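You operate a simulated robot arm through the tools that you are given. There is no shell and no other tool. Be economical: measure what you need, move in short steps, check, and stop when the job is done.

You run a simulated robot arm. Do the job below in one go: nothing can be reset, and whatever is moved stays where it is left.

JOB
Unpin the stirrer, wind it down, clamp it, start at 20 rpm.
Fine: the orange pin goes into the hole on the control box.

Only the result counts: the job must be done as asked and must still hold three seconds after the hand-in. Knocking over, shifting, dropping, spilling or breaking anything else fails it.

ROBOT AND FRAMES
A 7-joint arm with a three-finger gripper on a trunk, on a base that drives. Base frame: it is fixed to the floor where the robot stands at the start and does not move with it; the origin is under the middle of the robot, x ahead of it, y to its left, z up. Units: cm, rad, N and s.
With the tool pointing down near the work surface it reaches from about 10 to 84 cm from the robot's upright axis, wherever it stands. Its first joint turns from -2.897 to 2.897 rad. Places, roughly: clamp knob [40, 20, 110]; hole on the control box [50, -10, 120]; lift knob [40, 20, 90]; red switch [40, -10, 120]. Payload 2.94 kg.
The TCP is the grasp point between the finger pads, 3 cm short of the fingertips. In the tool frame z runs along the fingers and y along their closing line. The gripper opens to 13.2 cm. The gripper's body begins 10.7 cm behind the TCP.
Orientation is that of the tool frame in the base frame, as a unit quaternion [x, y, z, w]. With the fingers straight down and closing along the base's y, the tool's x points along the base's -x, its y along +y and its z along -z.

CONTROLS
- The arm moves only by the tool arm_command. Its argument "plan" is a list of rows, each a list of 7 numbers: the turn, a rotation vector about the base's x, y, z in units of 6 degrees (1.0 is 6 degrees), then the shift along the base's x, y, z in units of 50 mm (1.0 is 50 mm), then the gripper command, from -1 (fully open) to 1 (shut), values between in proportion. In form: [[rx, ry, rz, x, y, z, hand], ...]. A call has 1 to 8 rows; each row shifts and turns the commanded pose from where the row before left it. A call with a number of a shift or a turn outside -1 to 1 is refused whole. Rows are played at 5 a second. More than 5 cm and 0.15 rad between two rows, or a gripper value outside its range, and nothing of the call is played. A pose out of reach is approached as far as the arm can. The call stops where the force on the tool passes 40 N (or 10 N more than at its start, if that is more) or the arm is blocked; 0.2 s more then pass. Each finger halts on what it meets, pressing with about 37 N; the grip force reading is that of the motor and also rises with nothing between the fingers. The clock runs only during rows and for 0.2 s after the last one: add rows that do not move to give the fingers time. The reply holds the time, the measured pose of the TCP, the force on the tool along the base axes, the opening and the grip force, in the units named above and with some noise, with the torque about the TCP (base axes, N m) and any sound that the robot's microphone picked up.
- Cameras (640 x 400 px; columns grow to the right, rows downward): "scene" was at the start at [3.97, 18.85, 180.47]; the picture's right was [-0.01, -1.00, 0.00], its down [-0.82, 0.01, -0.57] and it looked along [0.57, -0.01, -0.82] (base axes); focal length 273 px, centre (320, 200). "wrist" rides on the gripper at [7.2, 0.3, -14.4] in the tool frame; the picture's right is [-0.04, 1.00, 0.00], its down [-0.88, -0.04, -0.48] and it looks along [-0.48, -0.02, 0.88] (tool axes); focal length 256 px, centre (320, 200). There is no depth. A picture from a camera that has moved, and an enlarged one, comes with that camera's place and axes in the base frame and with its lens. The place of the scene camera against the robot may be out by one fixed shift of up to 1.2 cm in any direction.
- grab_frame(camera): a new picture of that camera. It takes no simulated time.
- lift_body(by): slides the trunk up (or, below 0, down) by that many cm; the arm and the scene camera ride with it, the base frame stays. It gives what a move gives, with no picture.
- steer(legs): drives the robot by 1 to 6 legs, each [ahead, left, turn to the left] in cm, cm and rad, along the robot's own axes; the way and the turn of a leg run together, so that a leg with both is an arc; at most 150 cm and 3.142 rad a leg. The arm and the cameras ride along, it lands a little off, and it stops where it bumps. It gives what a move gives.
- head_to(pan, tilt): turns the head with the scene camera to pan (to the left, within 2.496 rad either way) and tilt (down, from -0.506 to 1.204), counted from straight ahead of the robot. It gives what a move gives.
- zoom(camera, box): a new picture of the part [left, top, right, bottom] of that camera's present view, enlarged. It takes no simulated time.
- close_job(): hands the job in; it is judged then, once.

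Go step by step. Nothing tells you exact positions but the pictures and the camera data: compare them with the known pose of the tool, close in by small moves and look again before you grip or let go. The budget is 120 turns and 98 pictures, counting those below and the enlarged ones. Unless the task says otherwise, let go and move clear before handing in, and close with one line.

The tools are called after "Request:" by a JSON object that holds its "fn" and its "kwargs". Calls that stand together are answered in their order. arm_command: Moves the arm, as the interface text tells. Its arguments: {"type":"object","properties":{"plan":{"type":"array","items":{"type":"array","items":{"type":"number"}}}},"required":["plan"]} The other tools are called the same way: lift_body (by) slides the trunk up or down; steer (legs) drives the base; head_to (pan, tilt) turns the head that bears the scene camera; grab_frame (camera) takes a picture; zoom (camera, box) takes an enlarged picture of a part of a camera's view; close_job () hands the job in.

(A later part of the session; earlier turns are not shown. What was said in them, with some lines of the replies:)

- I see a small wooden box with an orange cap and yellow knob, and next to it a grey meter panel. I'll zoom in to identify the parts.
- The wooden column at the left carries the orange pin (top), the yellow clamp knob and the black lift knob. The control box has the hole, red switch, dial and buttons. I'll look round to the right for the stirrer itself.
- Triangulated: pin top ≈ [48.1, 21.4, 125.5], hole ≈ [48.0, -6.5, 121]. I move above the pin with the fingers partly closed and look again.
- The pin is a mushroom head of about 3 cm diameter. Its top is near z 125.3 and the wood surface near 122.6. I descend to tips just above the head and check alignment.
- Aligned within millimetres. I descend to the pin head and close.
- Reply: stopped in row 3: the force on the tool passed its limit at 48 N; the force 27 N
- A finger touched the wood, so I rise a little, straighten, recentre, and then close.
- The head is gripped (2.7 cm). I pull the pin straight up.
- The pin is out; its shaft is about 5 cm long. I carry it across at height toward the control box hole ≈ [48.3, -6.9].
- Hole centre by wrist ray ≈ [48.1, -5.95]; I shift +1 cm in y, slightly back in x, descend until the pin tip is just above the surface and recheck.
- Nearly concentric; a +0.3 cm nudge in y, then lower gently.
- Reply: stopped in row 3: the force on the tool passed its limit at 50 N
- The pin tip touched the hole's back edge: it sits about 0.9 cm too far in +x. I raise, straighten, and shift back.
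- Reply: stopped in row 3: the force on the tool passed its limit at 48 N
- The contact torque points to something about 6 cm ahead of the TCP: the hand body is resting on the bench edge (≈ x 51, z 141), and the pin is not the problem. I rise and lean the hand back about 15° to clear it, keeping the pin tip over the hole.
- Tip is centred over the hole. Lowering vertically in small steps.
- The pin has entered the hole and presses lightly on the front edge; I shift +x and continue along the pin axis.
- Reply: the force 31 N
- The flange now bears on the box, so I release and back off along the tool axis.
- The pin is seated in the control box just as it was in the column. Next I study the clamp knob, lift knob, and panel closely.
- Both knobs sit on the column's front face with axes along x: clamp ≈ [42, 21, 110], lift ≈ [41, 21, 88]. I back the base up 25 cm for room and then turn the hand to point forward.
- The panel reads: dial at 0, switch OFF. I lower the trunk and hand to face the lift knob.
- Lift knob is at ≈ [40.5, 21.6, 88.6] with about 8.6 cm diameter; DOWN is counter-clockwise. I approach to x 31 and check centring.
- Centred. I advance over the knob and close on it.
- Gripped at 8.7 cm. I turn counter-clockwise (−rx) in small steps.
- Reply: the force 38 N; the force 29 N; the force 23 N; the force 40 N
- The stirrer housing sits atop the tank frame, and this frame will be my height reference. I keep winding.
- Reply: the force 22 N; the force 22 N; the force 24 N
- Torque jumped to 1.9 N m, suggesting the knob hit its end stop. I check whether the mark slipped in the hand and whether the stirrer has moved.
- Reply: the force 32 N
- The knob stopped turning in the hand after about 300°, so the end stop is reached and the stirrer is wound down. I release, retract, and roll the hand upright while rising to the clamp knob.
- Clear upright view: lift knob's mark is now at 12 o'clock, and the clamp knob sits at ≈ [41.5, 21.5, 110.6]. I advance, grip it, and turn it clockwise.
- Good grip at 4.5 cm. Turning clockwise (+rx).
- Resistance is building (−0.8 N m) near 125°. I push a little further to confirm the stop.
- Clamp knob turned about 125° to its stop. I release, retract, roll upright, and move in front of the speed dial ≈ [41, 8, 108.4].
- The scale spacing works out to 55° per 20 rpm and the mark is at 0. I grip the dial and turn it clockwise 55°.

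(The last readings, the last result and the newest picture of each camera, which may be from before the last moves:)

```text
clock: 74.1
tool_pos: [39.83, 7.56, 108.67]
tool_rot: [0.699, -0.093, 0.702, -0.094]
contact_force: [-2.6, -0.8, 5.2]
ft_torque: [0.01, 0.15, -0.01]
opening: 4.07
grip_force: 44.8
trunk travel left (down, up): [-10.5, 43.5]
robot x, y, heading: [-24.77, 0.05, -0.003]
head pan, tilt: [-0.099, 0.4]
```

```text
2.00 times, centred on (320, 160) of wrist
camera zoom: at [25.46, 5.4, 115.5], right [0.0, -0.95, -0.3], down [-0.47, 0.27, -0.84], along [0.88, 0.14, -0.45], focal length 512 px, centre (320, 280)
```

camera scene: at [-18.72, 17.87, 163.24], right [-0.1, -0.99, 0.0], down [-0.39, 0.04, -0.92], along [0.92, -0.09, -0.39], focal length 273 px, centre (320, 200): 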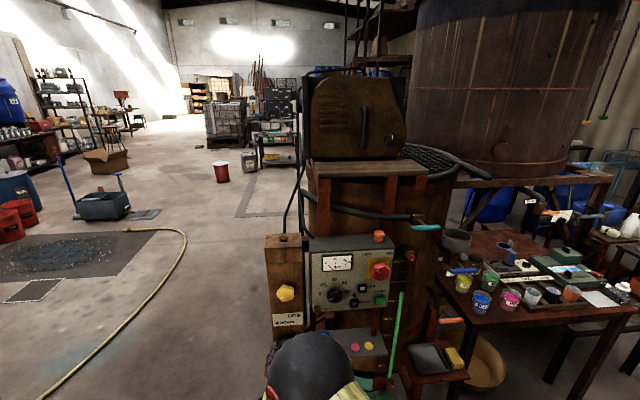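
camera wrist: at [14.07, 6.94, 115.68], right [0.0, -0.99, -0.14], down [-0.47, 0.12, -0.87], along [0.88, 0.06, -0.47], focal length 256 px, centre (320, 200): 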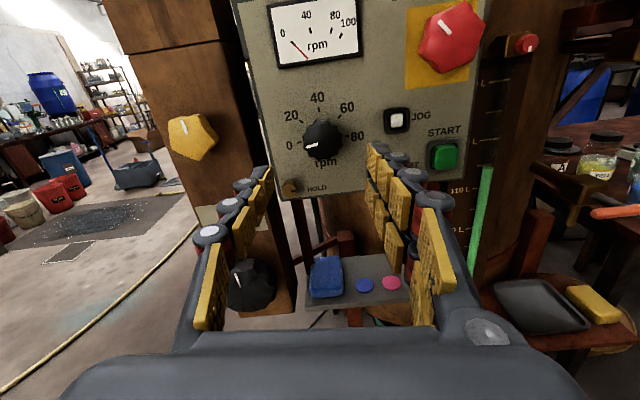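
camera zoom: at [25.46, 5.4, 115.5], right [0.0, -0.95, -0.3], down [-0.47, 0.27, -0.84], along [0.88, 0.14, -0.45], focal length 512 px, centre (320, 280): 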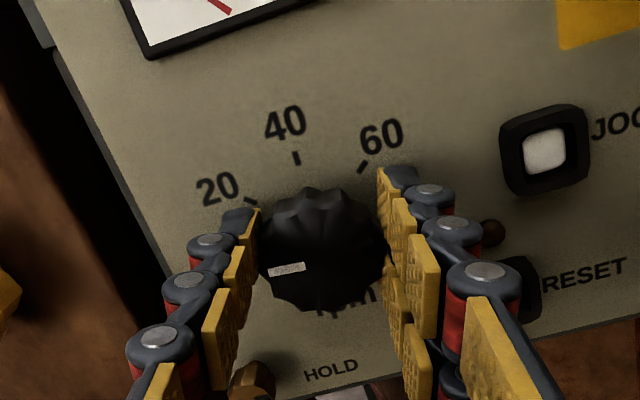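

The dial turns freely with the hand. Another 40°.

Request:
{"fn": "arm_command", "kwargs": {"plan": [[1, 0, 0, 0, 0, 0, 1], [1, 0, 0, 0, 0, 0, 1], [1, 0, 0, 0, 0, 0, 1], [1, 0, 0, 0, 0, 0, 1], [1, 0, 0, 0, 0, 0, 1], [1, 0, 0, 0, 0, 0, 1], [0.5, 0, 0, 0, 0, 0, 1], [0, 0, 0, 0, 0, 0, 1]]}}

Request:
{"fn": "arm_command", "kwargs": {"plan": [[0, 0, 0, 0, 0, 0, 0.5], [0, 0, 0, 0, 0, 0, 0], [0, 0, 0, 0, 0, 0, 0], [0, 0, 0, -0.4, 0, 0, 0], [-1, 0, 0, -0.6, 0, 0, 0], [-1, 0, 0, -0.6, 0, 0, 0], [-1, 0, 0, 0, 0, 0, 0], [-1, 0, 0, 0, 0, 0, 0]]}}

Request:
{"fn": "arm_command", "kwargs": {"plan": [[-1, 0, 0, 0, 0, 0, 0], [-1, 0, 0, 0, 0, 0, 0], [-1, 0, 0, 0, 0, 0, 0], [-1, 0, 0, 0, 0, 0, 0], [-1, 0, 0, 0, 0, 0, 0], [0, 0, 0, 0, 0, 0, 0]]}}

Request:
{"fn": "zoom", "kwargs": {"camera": "wrist", "box": [240, 50, 400, 220]}}

```text
clock: 75.9
tool_pos: [39.97, 7.36, 108.43]
tool_rot: [0.629, -0.325, 0.63, -0.32]
contact_force: [-7.9, -25.4, -1.6]
ft_torque: [-0.11, -0.15, -1.24]
opening: 4.06
grip_force: 45.3
trunk travel left (down, up): [-10.5, 43.5]
robot x, y, heading: [-25.08, -0.05, 0.002]
head pan, tilt: [-0.099, 0.4]
```

```text
clock: 77.7
tool_pos: [31.96, 7.48, 108.37]
tool_rot: [0.682, -0.183, 0.684, -0.182]
contact_force: [1.1, -0.6, 0.0]
ft_torque: [0.0, -0.06, -0.02]
opening: 6.56
grip_force: 0.0
trunk travel left (down, up): [-10.5, 43.5]
robot x, y, heading: [-25.07, 0.15, 0.0]
head pan, tilt: [-0.099, 0.4]
```

```text
clock: 79.1
tool_pos: [32.03, 7.52, 108.45]
tool_rot: [0.706, 0.001, 0.708, 0.0]
contact_force: [-0.3, 0.5, -0.2]
ft_torque: [0.02, 0.01, -0.01]
opening: 6.62
grip_force: 0.1
trunk travel left (down, up): [-10.5, 43.5]
robot x, y, heading: [-25.05, -0.01, 0.003]
head pan, tilt: [-0.099, 0.4]
```

```text
2.35 times, centred on (320, 135) of wrist
camera zoom: at [17.53, 7.3, 115.73], right [0.0, -1.0, -0.04], down [-0.47, 0.04, -0.88], along [0.88, 0.02, -0.47], focal length 602 px, centre (320, 353)
```

zoom: 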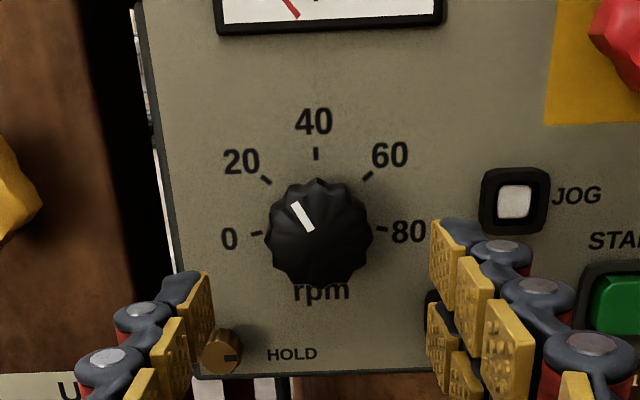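

The mark now reads about 29–30 rpm, so it overshot (the dial moved more than the hand). I re-grip and look before correcting.

Request:
{"fn": "arm_command", "kwargs": {"plan": [[0, 0, 0, 0.8, 0.02, 0, 0], [0, 0, 0, 0.6, 0, 0, 0], [0, 0, 0, 0.18, 0, 0, 0], [0, 0, 0, 0, 0, 0, 0.5], [0, 0, 0, 0, 0, 0, 1], [0, 0, 0, 0, 0, 0, 1], [0, 0, 0, 0, 0, 0, 1]]}}

Request:
{"fn": "zoom", "kwargs": {"camera": "wrist", "box": [240, 60, 400, 220]}}

```text
clock: 80.7
tool_pos: [39.98, 7.77, 108.57]
tool_rot: [0.706, 0.0, 0.709, 0.0]
contact_force: [0.5, -2.5, 0.2]
ft_torque: [0.01, 0.09, -0.15]
opening: 4.12
grip_force: 34.9
trunk travel left (down, up): [-10.5, 43.5]
robot x, y, heading: [-25.27, 0.37, -0.002]
head pan, tilt: [-0.099, 0.4]
```

```text
2.50 times, centred on (320, 140) of wrist
camera zoom: at [25.48, 7.37, 115.91], right [0.0, -1.0, -0.04], down [-0.47, 0.04, -0.88], along [0.88, 0.02, -0.47], focal length 640 px, centre (320, 350)
```

zoom: 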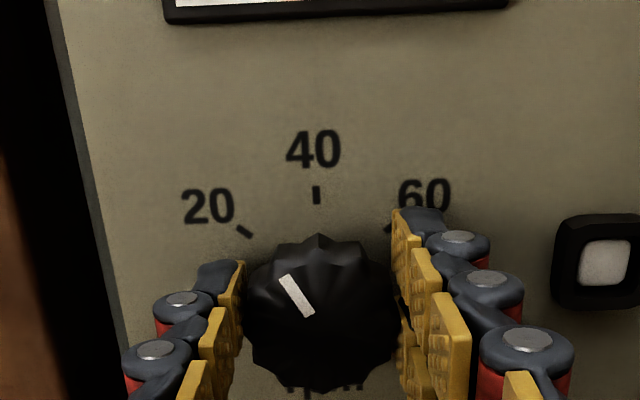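

Request:
{"fn": "arm_command", "kwargs": {"plan": [[-1, 0, 0, 0, 0, 0, 1], [-1, 0, 0, 0, 0, 0, 1], [-1, 0, 0, 0, 0, 0, 1], [-1, 0, 0, 0, 0, 0, 1], [-0.2, 0, 0, 0, 0, 0, 1], [0, 0, 0, 0, 0, 0, 1]]}}

Request:
{"fn": "zoom", "kwargs": {"camera": "wrist", "box": [240, 60, 400, 220]}}

```text
clock: 82.1
tool_pos: [39.81, 7.85, 108.59]
tool_rot: [0.689, 0.155, 0.691, 0.153]
contact_force: [9.8, 15.2, 3.4]
ft_torque: [0.07, -0.25, 0.82]
opening: 4.08
grip_force: 45.5
trunk travel left (down, up): [-10.5, 43.5]
robot x, y, heading: [-25.32, 0.01, 0.001]
head pan, tilt: [-0.099, 0.4]
```

```text
2.50 times, centred on (320, 140) of wrist
camera zoom: at [25.47, 10.63, 115.29], right [0.0, -0.92, 0.39], down [-0.47, -0.34, -0.81], along [0.88, -0.18, -0.44], focal length 640 px, centre (320, 350)
```

zoom: 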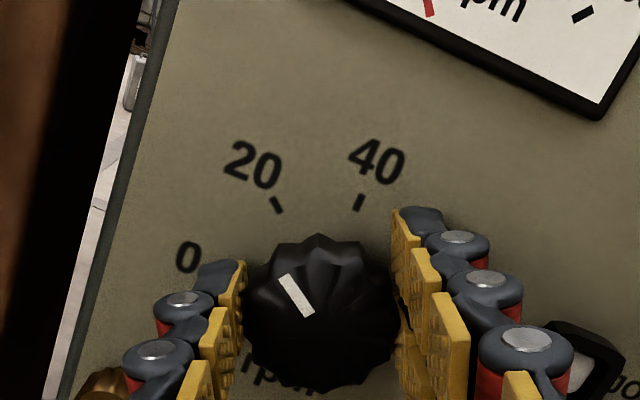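

Request:
{"fn": "arm_command", "kwargs": {"plan": [[0, 0, 0, 0.02, 0.03, 0.01, 1], [0, 0, 0, 0, 0, 0, 0.35], [0, 0, 0, 0, 0, 0, 0], [0, 0, 0, 0, 0, 0, 0], [0, 0, 0, -0.6, 0, 0, 0], [0, 0, 0, -1, 0, 0, 0], [1, 0, 0, 0, 0, 0, 0], [1, 0, 0, 0, 0, 0, 0]]}}

Request:
{"fn": "arm_command", "kwargs": {"plan": [[1, 0, 0, 0, 0, 0, 0], [1, 0, 0, 0, 0, 0, 0], [0.2, 0, 0, 0, 0, 0, 0], [0, 0, 0, 0, 0, 0, 0]]}}

Request:
{"fn": "zoom", "kwargs": {"camera": "wrist", "box": [240, 50, 400, 220]}}

```text
clock: 83.9
tool_pos: [31.93, 7.88, 108.54]
tool_rot: [0.702, 0.081, 0.703, 0.081]
contact_force: [0.3, -0.2, 0.4]
ft_torque: [0.0, 0.03, 0.0]
opening: 6.59
grip_force: 0.0
trunk travel left (down, up): [-10.5, 43.5]
robot x, y, heading: [-24.79, 0.07, 0.004]
head pan, tilt: [-0.099, 0.4]
```

```text
clock: 84.9
tool_pos: [31.95, 7.9, 108.45]
tool_rot: [0.705, -0.001, 0.709, -0.001]
contact_force: [0.1, -0.2, -0.2]
ft_torque: [-0.04, -0.02, 0.02]
opening: 6.62
grip_force: 0.0
trunk travel left (down, up): [-10.5, 43.5]
robot x, y, heading: [-24.97, 0.28, -0.002]
head pan, tilt: [-0.099, 0.4]
```

```text
2.35 times, centred on (320, 135) of wrist
camera zoom: at [17.52, 7.63, 115.81], right [0.0, -1.0, -0.04], down [-0.47, 0.04, -0.88], along [0.88, 0.02, -0.47], focal length 602 px, centre (320, 353)
```

zoom: 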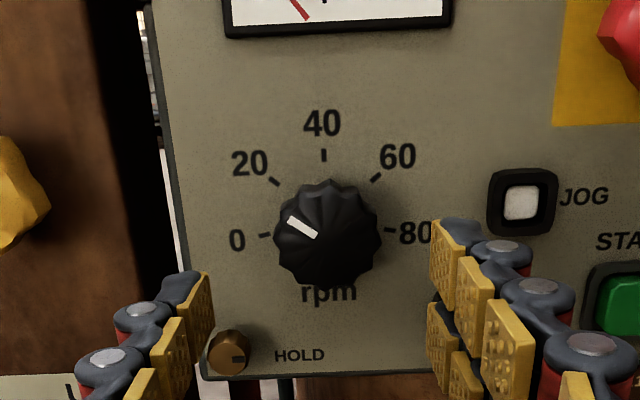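

The dial now reads 20 rpm. Next is the red switch ≈ [42, -5.9, 116.2]; I move in front of it.

Request:
{"fn": "arm_command", "kwargs": {"plan": [[0, 0, 0, -0.4, -0.5, 0.3, -0.1], [0, 0, 0, 0, -0.5, 0.3, -0.1], [0, 0, 0, 0, -0.5, 0.3, -0.1], [0, 0, 0, 0, -0.5, 0.3, -0.1], [0, 0, 0, 0, -0.5, 0.3, -0.1], [0, 0, 0, 0, -0.26, 0.04, -0.1], [0, 0, 0, 0, 0, 0, -0.1]]}}

Request:
{"fn": "grab_frame", "kwargs": {"camera": "wrist"}}

```text
clock: 86.5
tool_pos: [31.12, 2.11, 117.03]
tool_rot: [0.707, -0.003, 0.707, 0.004]
contact_force: [0.5, 0.3, 0.4]
ft_torque: [0.03, 0.0, -0.02]
opening: 7.28
grip_force: 0.1
out of reach, approached as far as the arm can: row 3, 4, 5, 6
trunk travel left (down, up): [-10.5, 43.5]
robot x, y, heading: [-25.04, -0.23, 0.001]
head pan, tilt: [-0.099, 0.4]
```

```text
21 pictures are left
camera wrist: at [16.69, 1.97, 124.36], right [-0.01, -1.0, -0.04], down [-0.47, 0.04, -0.88], along [0.88, 0.01, -0.47], focal length 256 px, centre (320, 200)
```

wrist: 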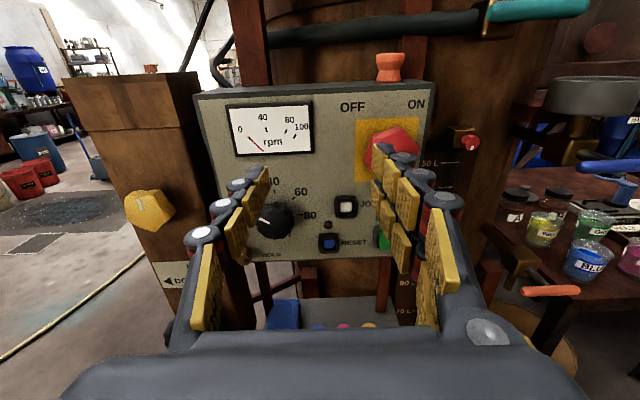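

Out of reach here, so I shift the base 14 cm to the right, which keeps the arm in its comfortable range.

Request:
{"fn": "steer", "kwargs": {"legs": [[0, -14, 0]]}}

Request:
{"fn": "arm_command", "kwargs": {"plan": [[0, 0, 0, 0, 0.3, 0, -0.1], [0, 0, 0, 0, 0.3, 0, -0.1], [0, 0, 0, 0, 0, 0, -0.1]]}}

```text
clock: 87.8
tool_pos: [31.09, -11.75, 117.06]
tool_rot: [0.707, -0.004, 0.707, 0.004]
contact_force: [0.2, 0.3, -0.8]
ft_torque: [0.01, 0.0, 0.0]
opening: 7.26
grip_force: 0.0
trunk travel left (down, up): [-10.5, 43.5]
robot x, y, heading: [-24.93, -13.85, 0.003]
head pan, tilt: [-0.099, 0.4]
```

```text
clock: 88.6
tool_pos: [31.17, -8.8, 116.98]
tool_rot: [0.707, -0.005, 0.707, 0.004]
contact_force: [0.8, -0.7, -0.3]
ft_torque: [-0.01, 0.0, 0.03]
opening: 7.25
grip_force: 0.1
trunk travel left (down, up): [-10.5, 43.5]
robot x, y, heading: [-25.36, -13.95, -0.001]
head pan, tilt: [-0.099, 0.4]
```

Request:
{"fn": "arm_command", "kwargs": {"plan": [[0, 0, 0, 0, 0.58, -0.12, -0.1], [0, 0, 0, 0, 0, 0, -0.1]]}}

Request:
{"fn": "grab_frame", "kwargs": {"camera": "wrist"}}

```text
clock: 89.2
tool_pos: [31.12, -5.99, 116.49]
tool_rot: [0.707, -0.004, 0.707, 0.004]
contact_force: [0.1, -0.4, -1.0]
ft_torque: [0.0, -0.01, 0.0]
opening: 7.27
grip_force: 0.1
trunk travel left (down, up): [-10.5, 43.5]
robot x, y, heading: [-24.87, -13.78, -0.001]
head pan, tilt: [-0.099, 0.4]
```

```text
20 pictures are left
camera wrist: at [16.7, -6.07, 123.69], right [-0.01, -1.0, -0.04], down [-0.48, 0.04, -0.88], along [0.88, 0.01, -0.48], focal length 256 px, centre (320, 200)
```

wrist: 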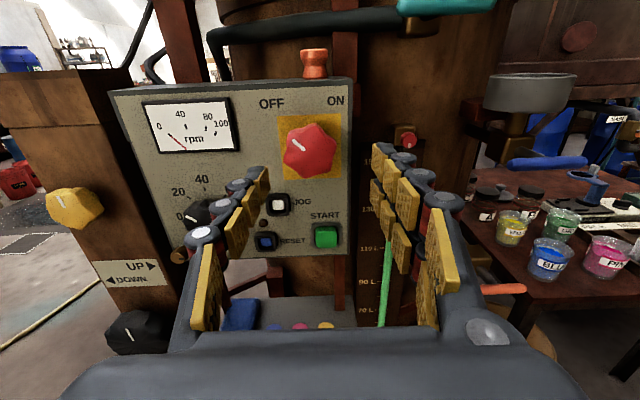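

Request:
{"fn": "arm_command", "kwargs": {"plan": [[0, 0, 0, 0.6, 0.17, -0.1, -0.1], [0, 0, 0, 0.6, 0, 0, -0.1], [0, 0, 0, 0, 0, 0, -0.1]]}}

Request:
{"fn": "zoom", "kwargs": {"camera": "wrist", "box": [220, 50, 420, 220]}}

```text
clock: 90.0
tool_pos: [37.11, -4.94, 115.77]
tool_rot: [0.707, -0.004, 0.707, 0.004]
contact_force: [0.4, 0.8, 0.4]
ft_torque: [-0.01, 0.0, -0.01]
opening: 7.26
grip_force: 0.1
trunk travel left (down, up): [-10.5, 43.5]
robot x, y, heading: [-25.12, -13.62, 0.005]
head pan, tilt: [-0.099, 0.4]
```

```text
2.35 times, centred on (320, 135) of wrist
camera zoom: at [22.76, -5.13, 123.1], right [-0.01, -1.0, -0.04], down [-0.47, 0.04, -0.88], along [0.88, 0.01, -0.48], focal length 602 px, centre (320, 353)
```

zoom: 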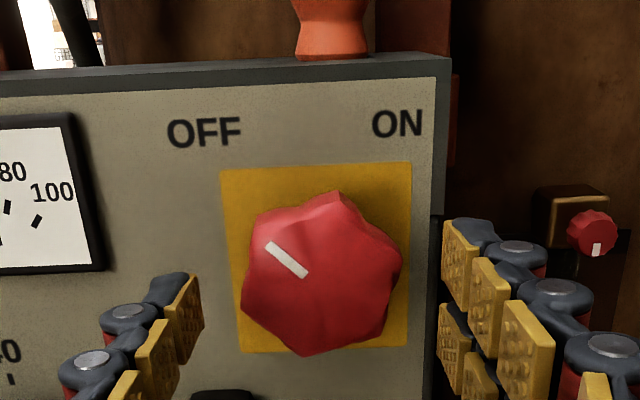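

Request:
{"fn": "arm_command", "kwargs": {"plan": [[0, 0, 0, 0.4, -0.02, 0, -0.1], [0, 0, 0, 0.18, 0, 0, -0.1], [0, 0, 0, 0, 0, 0, 0.5], [0, 0, 0, 0, 0, 0, 1], [0, 0, 0, 0, 0, 0, 1], [0, 0, 0, 0, 0, 0, 1], [0, 0, 0, 0, 0, 0, 1]]}}

Request:
{"fn": "arm_command", "kwargs": {"plan": [[0.5, 0, 0, 0, 0, 0, 1], [1, 0, 0, 0, 0, 0, 1], [1, 0, 0, 0, 0, 0, 1], [1, 0, 0, 0, 0, 0, 1], [1, 0, 0, 0, 0, 0, 1], [1, 0, 0, 0, 0, 0, 1], [1, 0, 0, 0, 0, 0, 1], [0, 0, 0, 0, 0, 0, 1]]}}

Request:
{"fn": "zoom", "kwargs": {"camera": "wrist", "box": [200, 60, 440, 260]}}

```text
clock: 91.6
tool_pos: [40.06, -4.89, 115.92]
tool_rot: [0.707, -0.004, 0.707, 0.004]
contact_force: [1.1, 5.3, 1.7]
ft_torque: [-0.01, -0.09, 0.32]
opening: 4.84
grip_force: 44.6
trunk travel left (down, up): [-10.5, 43.5]
robot x, y, heading: [-24.97, -13.75, -0.0]
head pan, tilt: [-0.099, 0.4]
```

```text
clock: 93.4
tool_pos: [39.94, -5.17, 115.98]
tool_rot: [0.667, -0.24, 0.665, -0.232]
contact_force: [-6.9, 0.9, 1.3]
ft_torque: [0.03, -0.27, -0.01]
opening: 4.85
grip_force: 45.2
trunk travel left (down, up): [-10.5, 43.5]
robot x, y, heading: [-25.2, -13.78, -0.001]
head pan, tilt: [-0.099, 0.4]
```

```text
2.00 times, centred on (320, 160) of wrist
camera zoom: at [25.54, -9.81, 121.54], right [-0.01, -0.75, -0.66], down [-0.47, 0.59, -0.66], along [0.88, 0.31, -0.36], focal length 512 px, centre (320, 280)
```

zoom: 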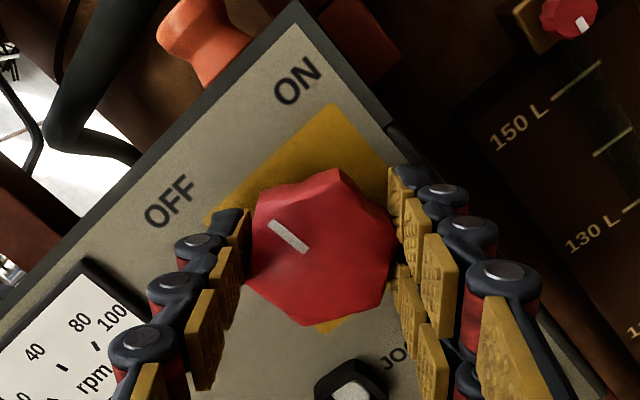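

Turning smoothly; continuing clockwise to ON.

Request:
{"fn": "arm_command", "kwargs": {"plan": [[1, 0, 0, 0, 0, 0, 1], [1, 0, 0, 0, 0, 0, 1], [1, 0, 0, 0, 0, 0, 1], [1, 0, 0, 0, 0, 0, 1], [1, 0, 0, 0, 0, 0, 1], [1, 0, 0, 0, 0, 0, 1], [1, 0, 0, 0, 0, 0, 1], [0, 0, 0, 0, 0, 0, 1]]}}

Request:
{"fn": "arm_command", "kwargs": {"plan": [[1, 0, 0, 0, 0, 0, 1], [1, 0, 0, 0, 0, 0, 1], [0, 0, 0, 0, 0, 0, 1]]}}

Request:
{"fn": "zoom", "kwargs": {"camera": "wrist", "box": [200, 60, 440, 260]}}

```text
clock: 95.2
tool_pos: [40.03, -5.18, 115.74]
tool_rot: [0.54, -0.464, 0.534, -0.456]
contact_force: [-5.7, -8.2, -4.8]
ft_torque: [0.01, -0.12, -0.68]
opening: 4.85
grip_force: 45.2
trunk travel left (down, up): [-10.5, 43.5]
robot x, y, heading: [-25.07, -13.66, 0.002]
head pan, tilt: [-0.099, 0.4]
```

```text
clock: 96.0
tool_pos: [40.09, -5.1, 115.81]
tool_rot: [-0.489, 0.517, -0.483, 0.51]
contact_force: [-5.1, -8.8, -10.4]
ft_torque: [-1.07, 0.04, 0.12]
opening: 4.88
grip_force: 44.9
trunk travel left (down, up): [-10.5, 43.5]
robot x, y, heading: [-24.72, -14.08, -0.001]
head pan, tilt: [-0.099, 0.4]
```

```text
2.00 times, centred on (320, 160) of wrist
camera zoom: at [25.55, -12.36, 115.37], right [-0.01, 0.1, -1.0], down [-0.47, 0.88, 0.09], along [0.88, 0.47, 0.03], focal length 512 px, centre (320, 280)
```

zoom: 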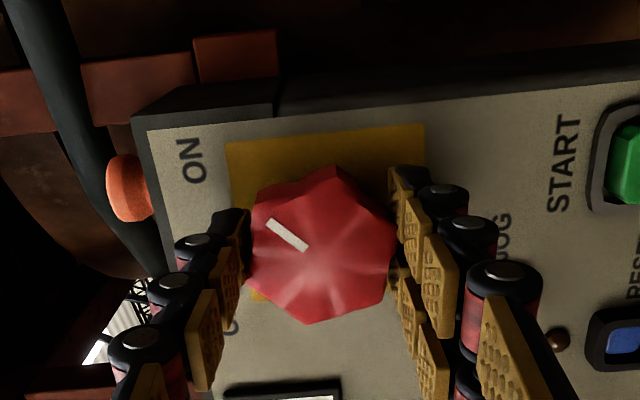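

The switch is at ON against its stop. I release, retract, roll upright and move down to face START.

Request:
{"fn": "arm_command", "kwargs": {"plan": [[-0.3, 0, 0, 0, 0, 0, 0.5], [0, 0, 0, 0, 0, 0, -0.1], [0, 0, 0, 0, 0, 0, -0.1], [0, 0, 0, -0.5, 0, 0, -0.1], [0, 0, 0, -0.7, 0, 0, -0.1], [0, 0, 0, -0.8, 0, 0, -0.1]]}}

Request:
{"fn": "arm_command", "kwargs": {"plan": [[-1, 0, 0, 0, 0, -0.1, 0.3], [-1, 0, 0, 0, 0, -0.1, 0.5], [-1, 0, 0, 0, 0, -0.1, 0.7], [-1, 0, 0, 0, 0, -0.2, 1], [-1, 0, 0, 0, 0, -0.2, 1], [-1, 0, 0, 0, 0, -0.2, 1], [-1, 0, 0, 0, 0, -0.3, 1], [-1, 0, 0, 0, 0, -0.3, 1]]}}

Request:
{"fn": "arm_command", "kwargs": {"plan": [[-1, 0, 0, 0, 0, -0.2, 1], [-1, 0, 0, 0, 0, -0.2, 1], [-1, 0, 0, 0, 0, -0.2, 1], [-1, 0, 0, 0, 0, -0.2, 1], [-1, 0, 0, 0, 0, 0, 1], [-1, 0, 0, 0, 0, 0, 1], [-1, 0, 0, 0, 0, 0, 1], [0, 0, 0, 0, 0, 0, 1]]}}

Request:
{"fn": "grab_frame", "kwargs": {"camera": "wrist"}}

```text
clock: 97.4
tool_pos: [29.86, -4.9, 115.86]
tool_rot: [-0.498, 0.508, -0.492, 0.502]
contact_force: [-0.6, -0.2, -0.1]
ft_torque: [0.01, -0.02, 0.04]
opening: 7.26
grip_force: 0.1
trunk travel left (down, up): [-10.5, 43.5]
robot x, y, heading: [-25.17, -13.81, -0.007]
head pan, tilt: [-0.099, 0.4]
```

```text
clock: 99.2
tool_pos: [30.01, -5.23, 108.54]
tool_rot: [0.659, -0.264, 0.657, -0.255]
contact_force: [-0.8, -0.3, -0.2]
ft_torque: [0.03, 0.0, 0.03]
opening: 0.0
grip_force: 28.5
trunk travel left (down, up): [-10.5, 43.5]
robot x, y, heading: [-24.87, -13.79, -0.002]
head pan, tilt: [-0.099, 0.4]
```

```text
clock: 101.0
tool_pos: [30.02, -5.18, 104.44]
tool_rot: [0.707, -0.011, 0.707, -0.002]
contact_force: [-0.1, 0.8, 0.1]
ft_torque: [0.01, 0.0, 0.01]
opening: 0.0
grip_force: 28.7
trunk travel left (down, up): [-10.5, 43.5]
robot x, y, heading: [-25.02, -13.89, -0.004]
head pan, tilt: [-0.099, 0.4]
```

```text
16 pictures are left
camera wrist: at [15.57, -5.41, 111.74], right [-0.01, -1.0, -0.06], down [-0.47, 0.06, -0.88], along [0.88, 0.02, -0.47], focal length 256 px, centre (320, 200)
```

wrist: 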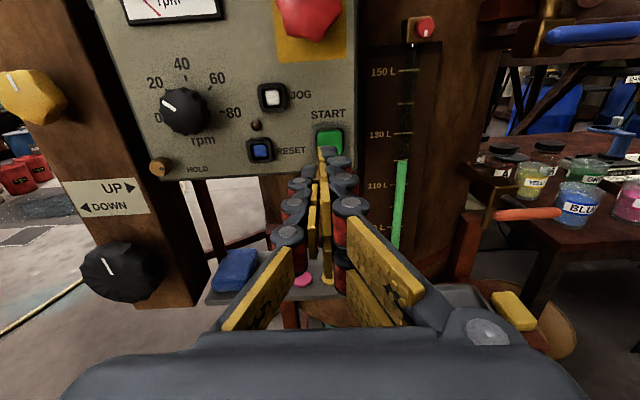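

START is at ≈ [43.5, -6.2, 104.1]. I approach with closed fingertips.

Request:
{"fn": "arm_command", "kwargs": {"plan": [[0, 0, 0, 0.6, -0.2, -0.06, 1], [0, 0, 0, 0.8, 0, 0, 1], [0, 0, 0, 0.2, 0, 0, 1], [0, 0, 0, 0, 0, 0, 1]]}}

Request:
{"fn": "zoom", "kwargs": {"camera": "wrist", "box": [220, 60, 420, 220]}}

```text
clock: 102.0
tool_pos: [38.23, -6.07, 104.17]
tool_rot: [0.707, -0.011, 0.707, -0.003]
contact_force: [-0.1, 0.6, 0.1]
ft_torque: [0.01, 0.02, -0.02]
opening: 0.01
grip_force: 28.6
trunk travel left (down, up): [-10.5, 43.5]
robot x, y, heading: [-25.1, -14.04, -0.003]
head pan, tilt: [-0.099, 0.4]
```

```text
2.50 times, centred on (320, 140) of wrist
camera zoom: at [23.79, -6.34, 111.42], right [-0.01, -1.0, -0.06], down [-0.47, 0.06, -0.88], along [0.88, 0.02, -0.47], focal length 640 px, centre (320, 350)
```

zoom: 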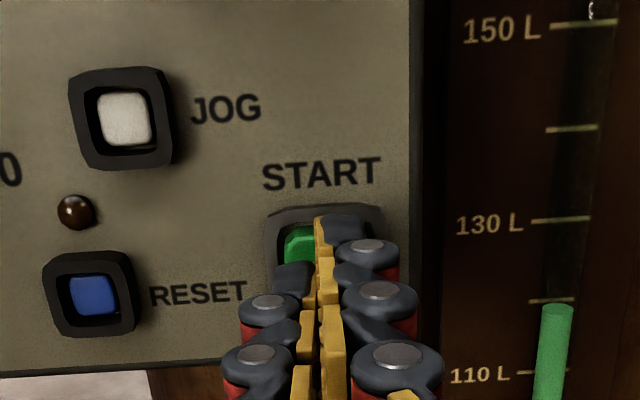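

Aligned with the button. Pressing gently in small steps.

Request:
{"fn": "arm_command", "kwargs": {"plan": [[0, 0, 0, 0.2, -0.02, 0.02, 1], [0, 0, 0, 0.1, 0, 0, 1], [0, 0, 0, 0.1, 0, 0, 1], [0, 0, 0, 0.06, 0, 0, 1], [0, 0, 0, 0.06, 0, 0, 1], [0, 0, 0, 0.06, 0, 0, 1], [0, 0, 0, 0, 0, 0, 1]]}}

```text
clock: 103.6
tool_pos: [40.76, -6.18, 104.23]
tool_rot: [0.707, -0.011, 0.707, -0.003]
contact_force: [-12.2, -0.7, -1.1]
ft_torque: [0.07, 0.05, -0.02]
opening: 0.57
grip_force: 28.6
trunk travel left (down, up): [-10.5, 43.5]
robot x, y, heading: [-24.7, -14.07, -0.001]
head pan, tilt: [-0.099, 0.4]
heard: click
```

A click was heard. I back off and look at the meter and panel.

Request:
{"fn": "arm_command", "kwargs": {"plan": [[0, 0, 0, -0.4, 0, 0, 1], [0, 0, 0, -0.8, 0, 0, 1], [0, 0, 0, -0.8, 0, 0, 1], [0, 0, 0, -0.2, 0, 0, 1], [0, 0, 0, 0, 0, 0, 1], [0, 0, 0, 0, 0, 0, 1]]}}

Request:
{"fn": "grab_frame", "kwargs": {"camera": "wrist"}}

Request:
{"fn": "head_to", "kwargs": {"pan": 0.3, "tilt": 0.6}}

Request:
{"fn": "grab_frame", "kwargs": {"camera": "scene"}}

```text
clock: 105.0
tool_pos: [29.89, -6.17, 104.32]
tool_rot: [0.707, -0.012, 0.707, -0.004]
contact_force: [0.3, 0.2, -0.5]
ft_torque: [-0.01, -0.01, -0.03]
opening: 0.0
grip_force: 28.7
trunk travel left (down, up): [-10.5, 43.5]
robot x, y, heading: [-24.82, -13.61, -0.006]
head pan, tilt: [-0.099, 0.4]
```

```text
14 pictures are left
camera wrist: at [15.47, -6.55, 111.61], right [-0.01, -1.0, -0.06], down [-0.47, 0.06, -0.88], along [0.88, 0.02, -0.47], focal length 256 px, centre (320, 200)
```

wrist: 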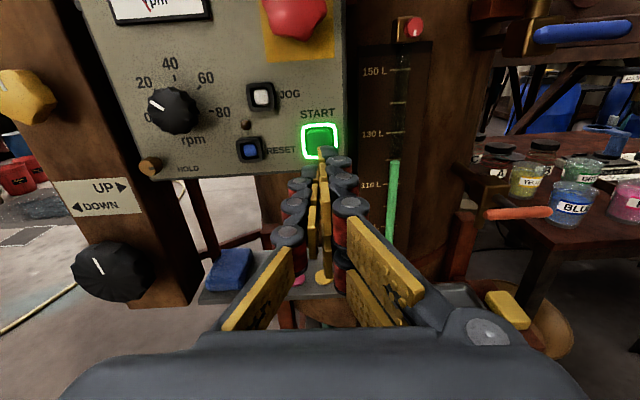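

```text
clock: 105.9
tool_pos: [29.87, -6.25, 104.35]
tool_rot: [0.707, -0.011, 0.707, -0.003]
contact_force: [0.0, -0.4, 0.3]
ft_torque: [0.03, 0.01, -0.04]
opening: 0.01
grip_force: 28.2
trunk travel left (down, up): [-10.5, 43.5]
robot x, y, heading: [-25.36, -13.84, -0.002]
head pan, tilt: [0.3, 0.6]
```

```text
13 pictures are left
camera scene: at [-19.77, 7.69, 161.43], right [0.29, -0.96, 0.0], down [-0.54, -0.17, -0.83], along [0.79, 0.24, -0.56], focal length 273 px, centre (320, 200)
```

scene: 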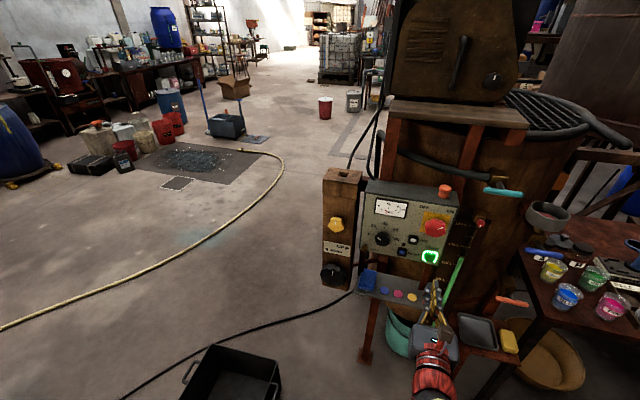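

START is lit. Zooming on the meter, dial and switch.

Request:
{"fn": "zoom", "kwargs": {"camera": "scene", "box": [315, 165, 465, 290]}}

Request:
{"fn": "zoom", "kwargs": {"camera": "scene", "box": [365, 192, 415, 222]}}

```text
3.20 times, centred on (390, 228) of scene
camera zoom: at [-19.77, 7.69, 161.43], right [0.29, -0.96, 0.0], down [-0.54, -0.17, -0.83], along [0.79, 0.24, -0.56], focal length 873 px, centre (96, 112)
```

zoom: 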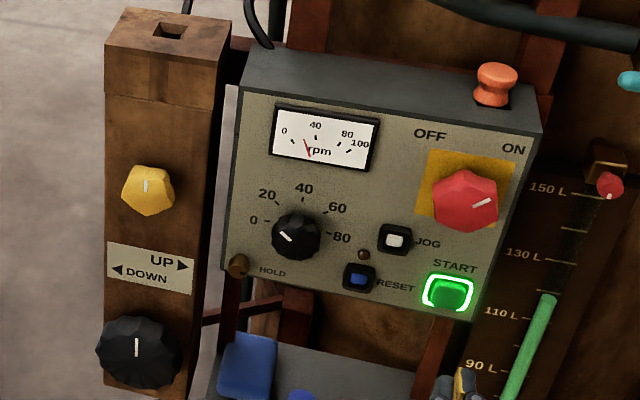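

```text
12.80 times, centred on (390, 207) of scene
camera zoom: at [-19.77, 7.69, 161.43], right [0.29, -0.96, 0.0], down [-0.54, -0.17, -0.83], along [0.79, 0.24, -0.56], focal length 3491 px, centre (-576, 110)
```

zoom: 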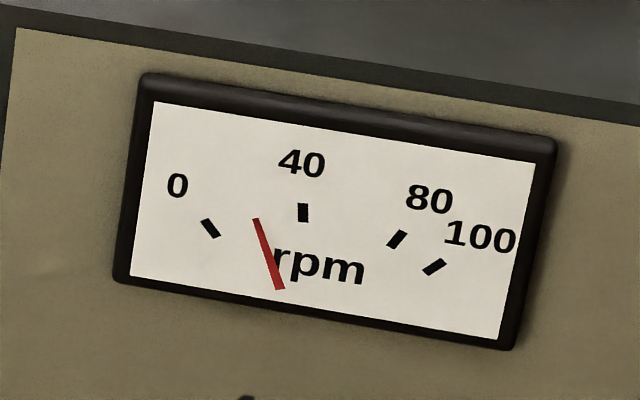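

Needle is near 20 rpm. I take a straight-on look at the meter and dial with the wrist camera to be sure.

Request:
{"fn": "arm_command", "kwargs": {"plan": [[0, 0, 0, -0.4, 0.6, 0.2, 0.5], [0, 0, 0, 0, 0.6, 0.2, 0.5], [0, 0, 0, 0, 0.6, 0.2, 0.5], [0, 0, 0, 0, 0.6, 0.2, 0.5], [0, 0, 0, 0, 0.2, 0.2, 0.5], [0, 0, 0, 0, 0, 0, 0.5]]}}

Request:
{"fn": "zoom", "kwargs": {"camera": "wrist", "box": [240, 50, 400, 200]}}

```text
clock: 107.3
tool_pos: [27.83, 6.78, 109.34]
tool_rot: [0.707, -0.01, 0.707, -0.004]
contact_force: [0.1, -0.5, 1.0]
ft_torque: [0.0, 0.01, 0.02]
opening: 3.3
grip_force: 0.1
trunk travel left (down, up): [-10.5, 43.5]
robot x, y, heading: [-25.26, -13.89, -0.002]
head pan, tilt: [0.3, 0.6]
```

```text
2.67 times, centred on (320, 125) of wrist
camera zoom: at [13.41, 6.5, 116.55], right [-0.01, -1.0, -0.06], down [-0.47, 0.06, -0.88], along [0.88, 0.02, -0.47], focal length 683 px, centre (320, 400)
```

zoom: 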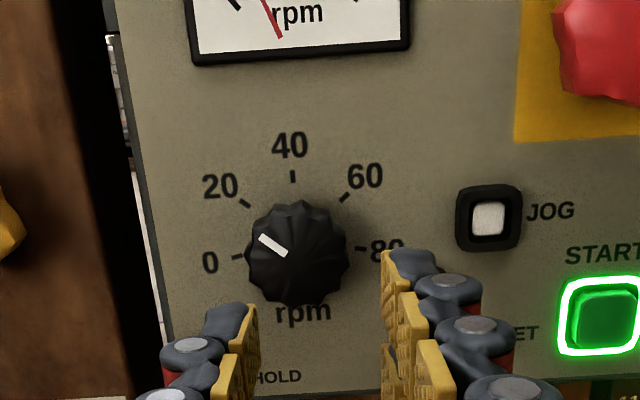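

Request:
{"fn": "arm_command", "kwargs": {"plan": [[-0.6, 0, 0, 0, 0, 0.8, 0.5], [0, 0, 0, 0, 0, 0.8, 0.5], [0, 0, 0, 0, 0, 0, 0.5]]}}

Request:
{"fn": "zoom", "kwargs": {"camera": "wrist", "box": [265, 60, 365, 130]}}

Request:
{"fn": "zoom", "kwargs": {"camera": "wrist", "box": [275, 120, 355, 190]}}

```text
clock: 108.1
tool_pos: [27.84, 6.9, 117.28]
tool_rot: [0.707, 0.011, 0.707, 0.019]
contact_force: [-0.5, -0.5, 0.9]
ft_torque: [-0.01, 0.02, 0.02]
opening: 3.29
grip_force: 0.0
trunk travel left (down, up): [-10.5, 43.5]
robot x, y, heading: [-25.29, -13.98, -0.006]
head pan, tilt: [0.3, 0.6]
```

```text
5.71 times, centred on (315, 95) of wrist
camera zoom: at [13.38, 7.05, 124.54], right [-0.01, -1.0, 0.0], down [-0.47, 0.01, -0.88], along [0.88, -0.01, -0.47], focal length 1463 px, centre (349, 800)
```

zoom: 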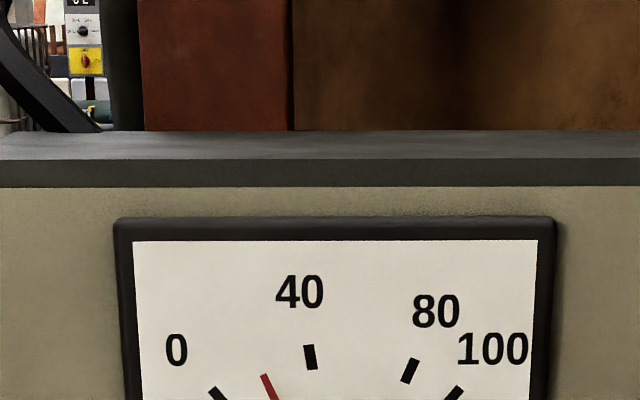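

```text
5.71 times, centred on (315, 155) of wrist
camera zoom: at [13.38, 7.05, 124.54], right [-0.01, -1.0, 0.0], down [-0.47, 0.01, -0.88], along [0.88, -0.01, -0.47], focal length 1463 px, centre (349, 457)
```

zoom: 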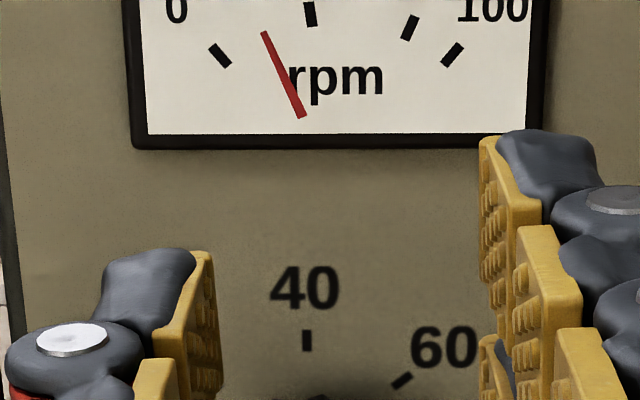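

Request:
{"fn": "close_job", "kwargs": {}}

```text
The job is handed in.
```

The job is handed in. The orange pin is in the control box hole and the stirrer is wound down to its stop. The clamp is tight, the switch is ON, and after START the meter reads about 20 rpm. I took the lift knob's end stop as fully down, since the stirrer itself isn't visible inside the tank.
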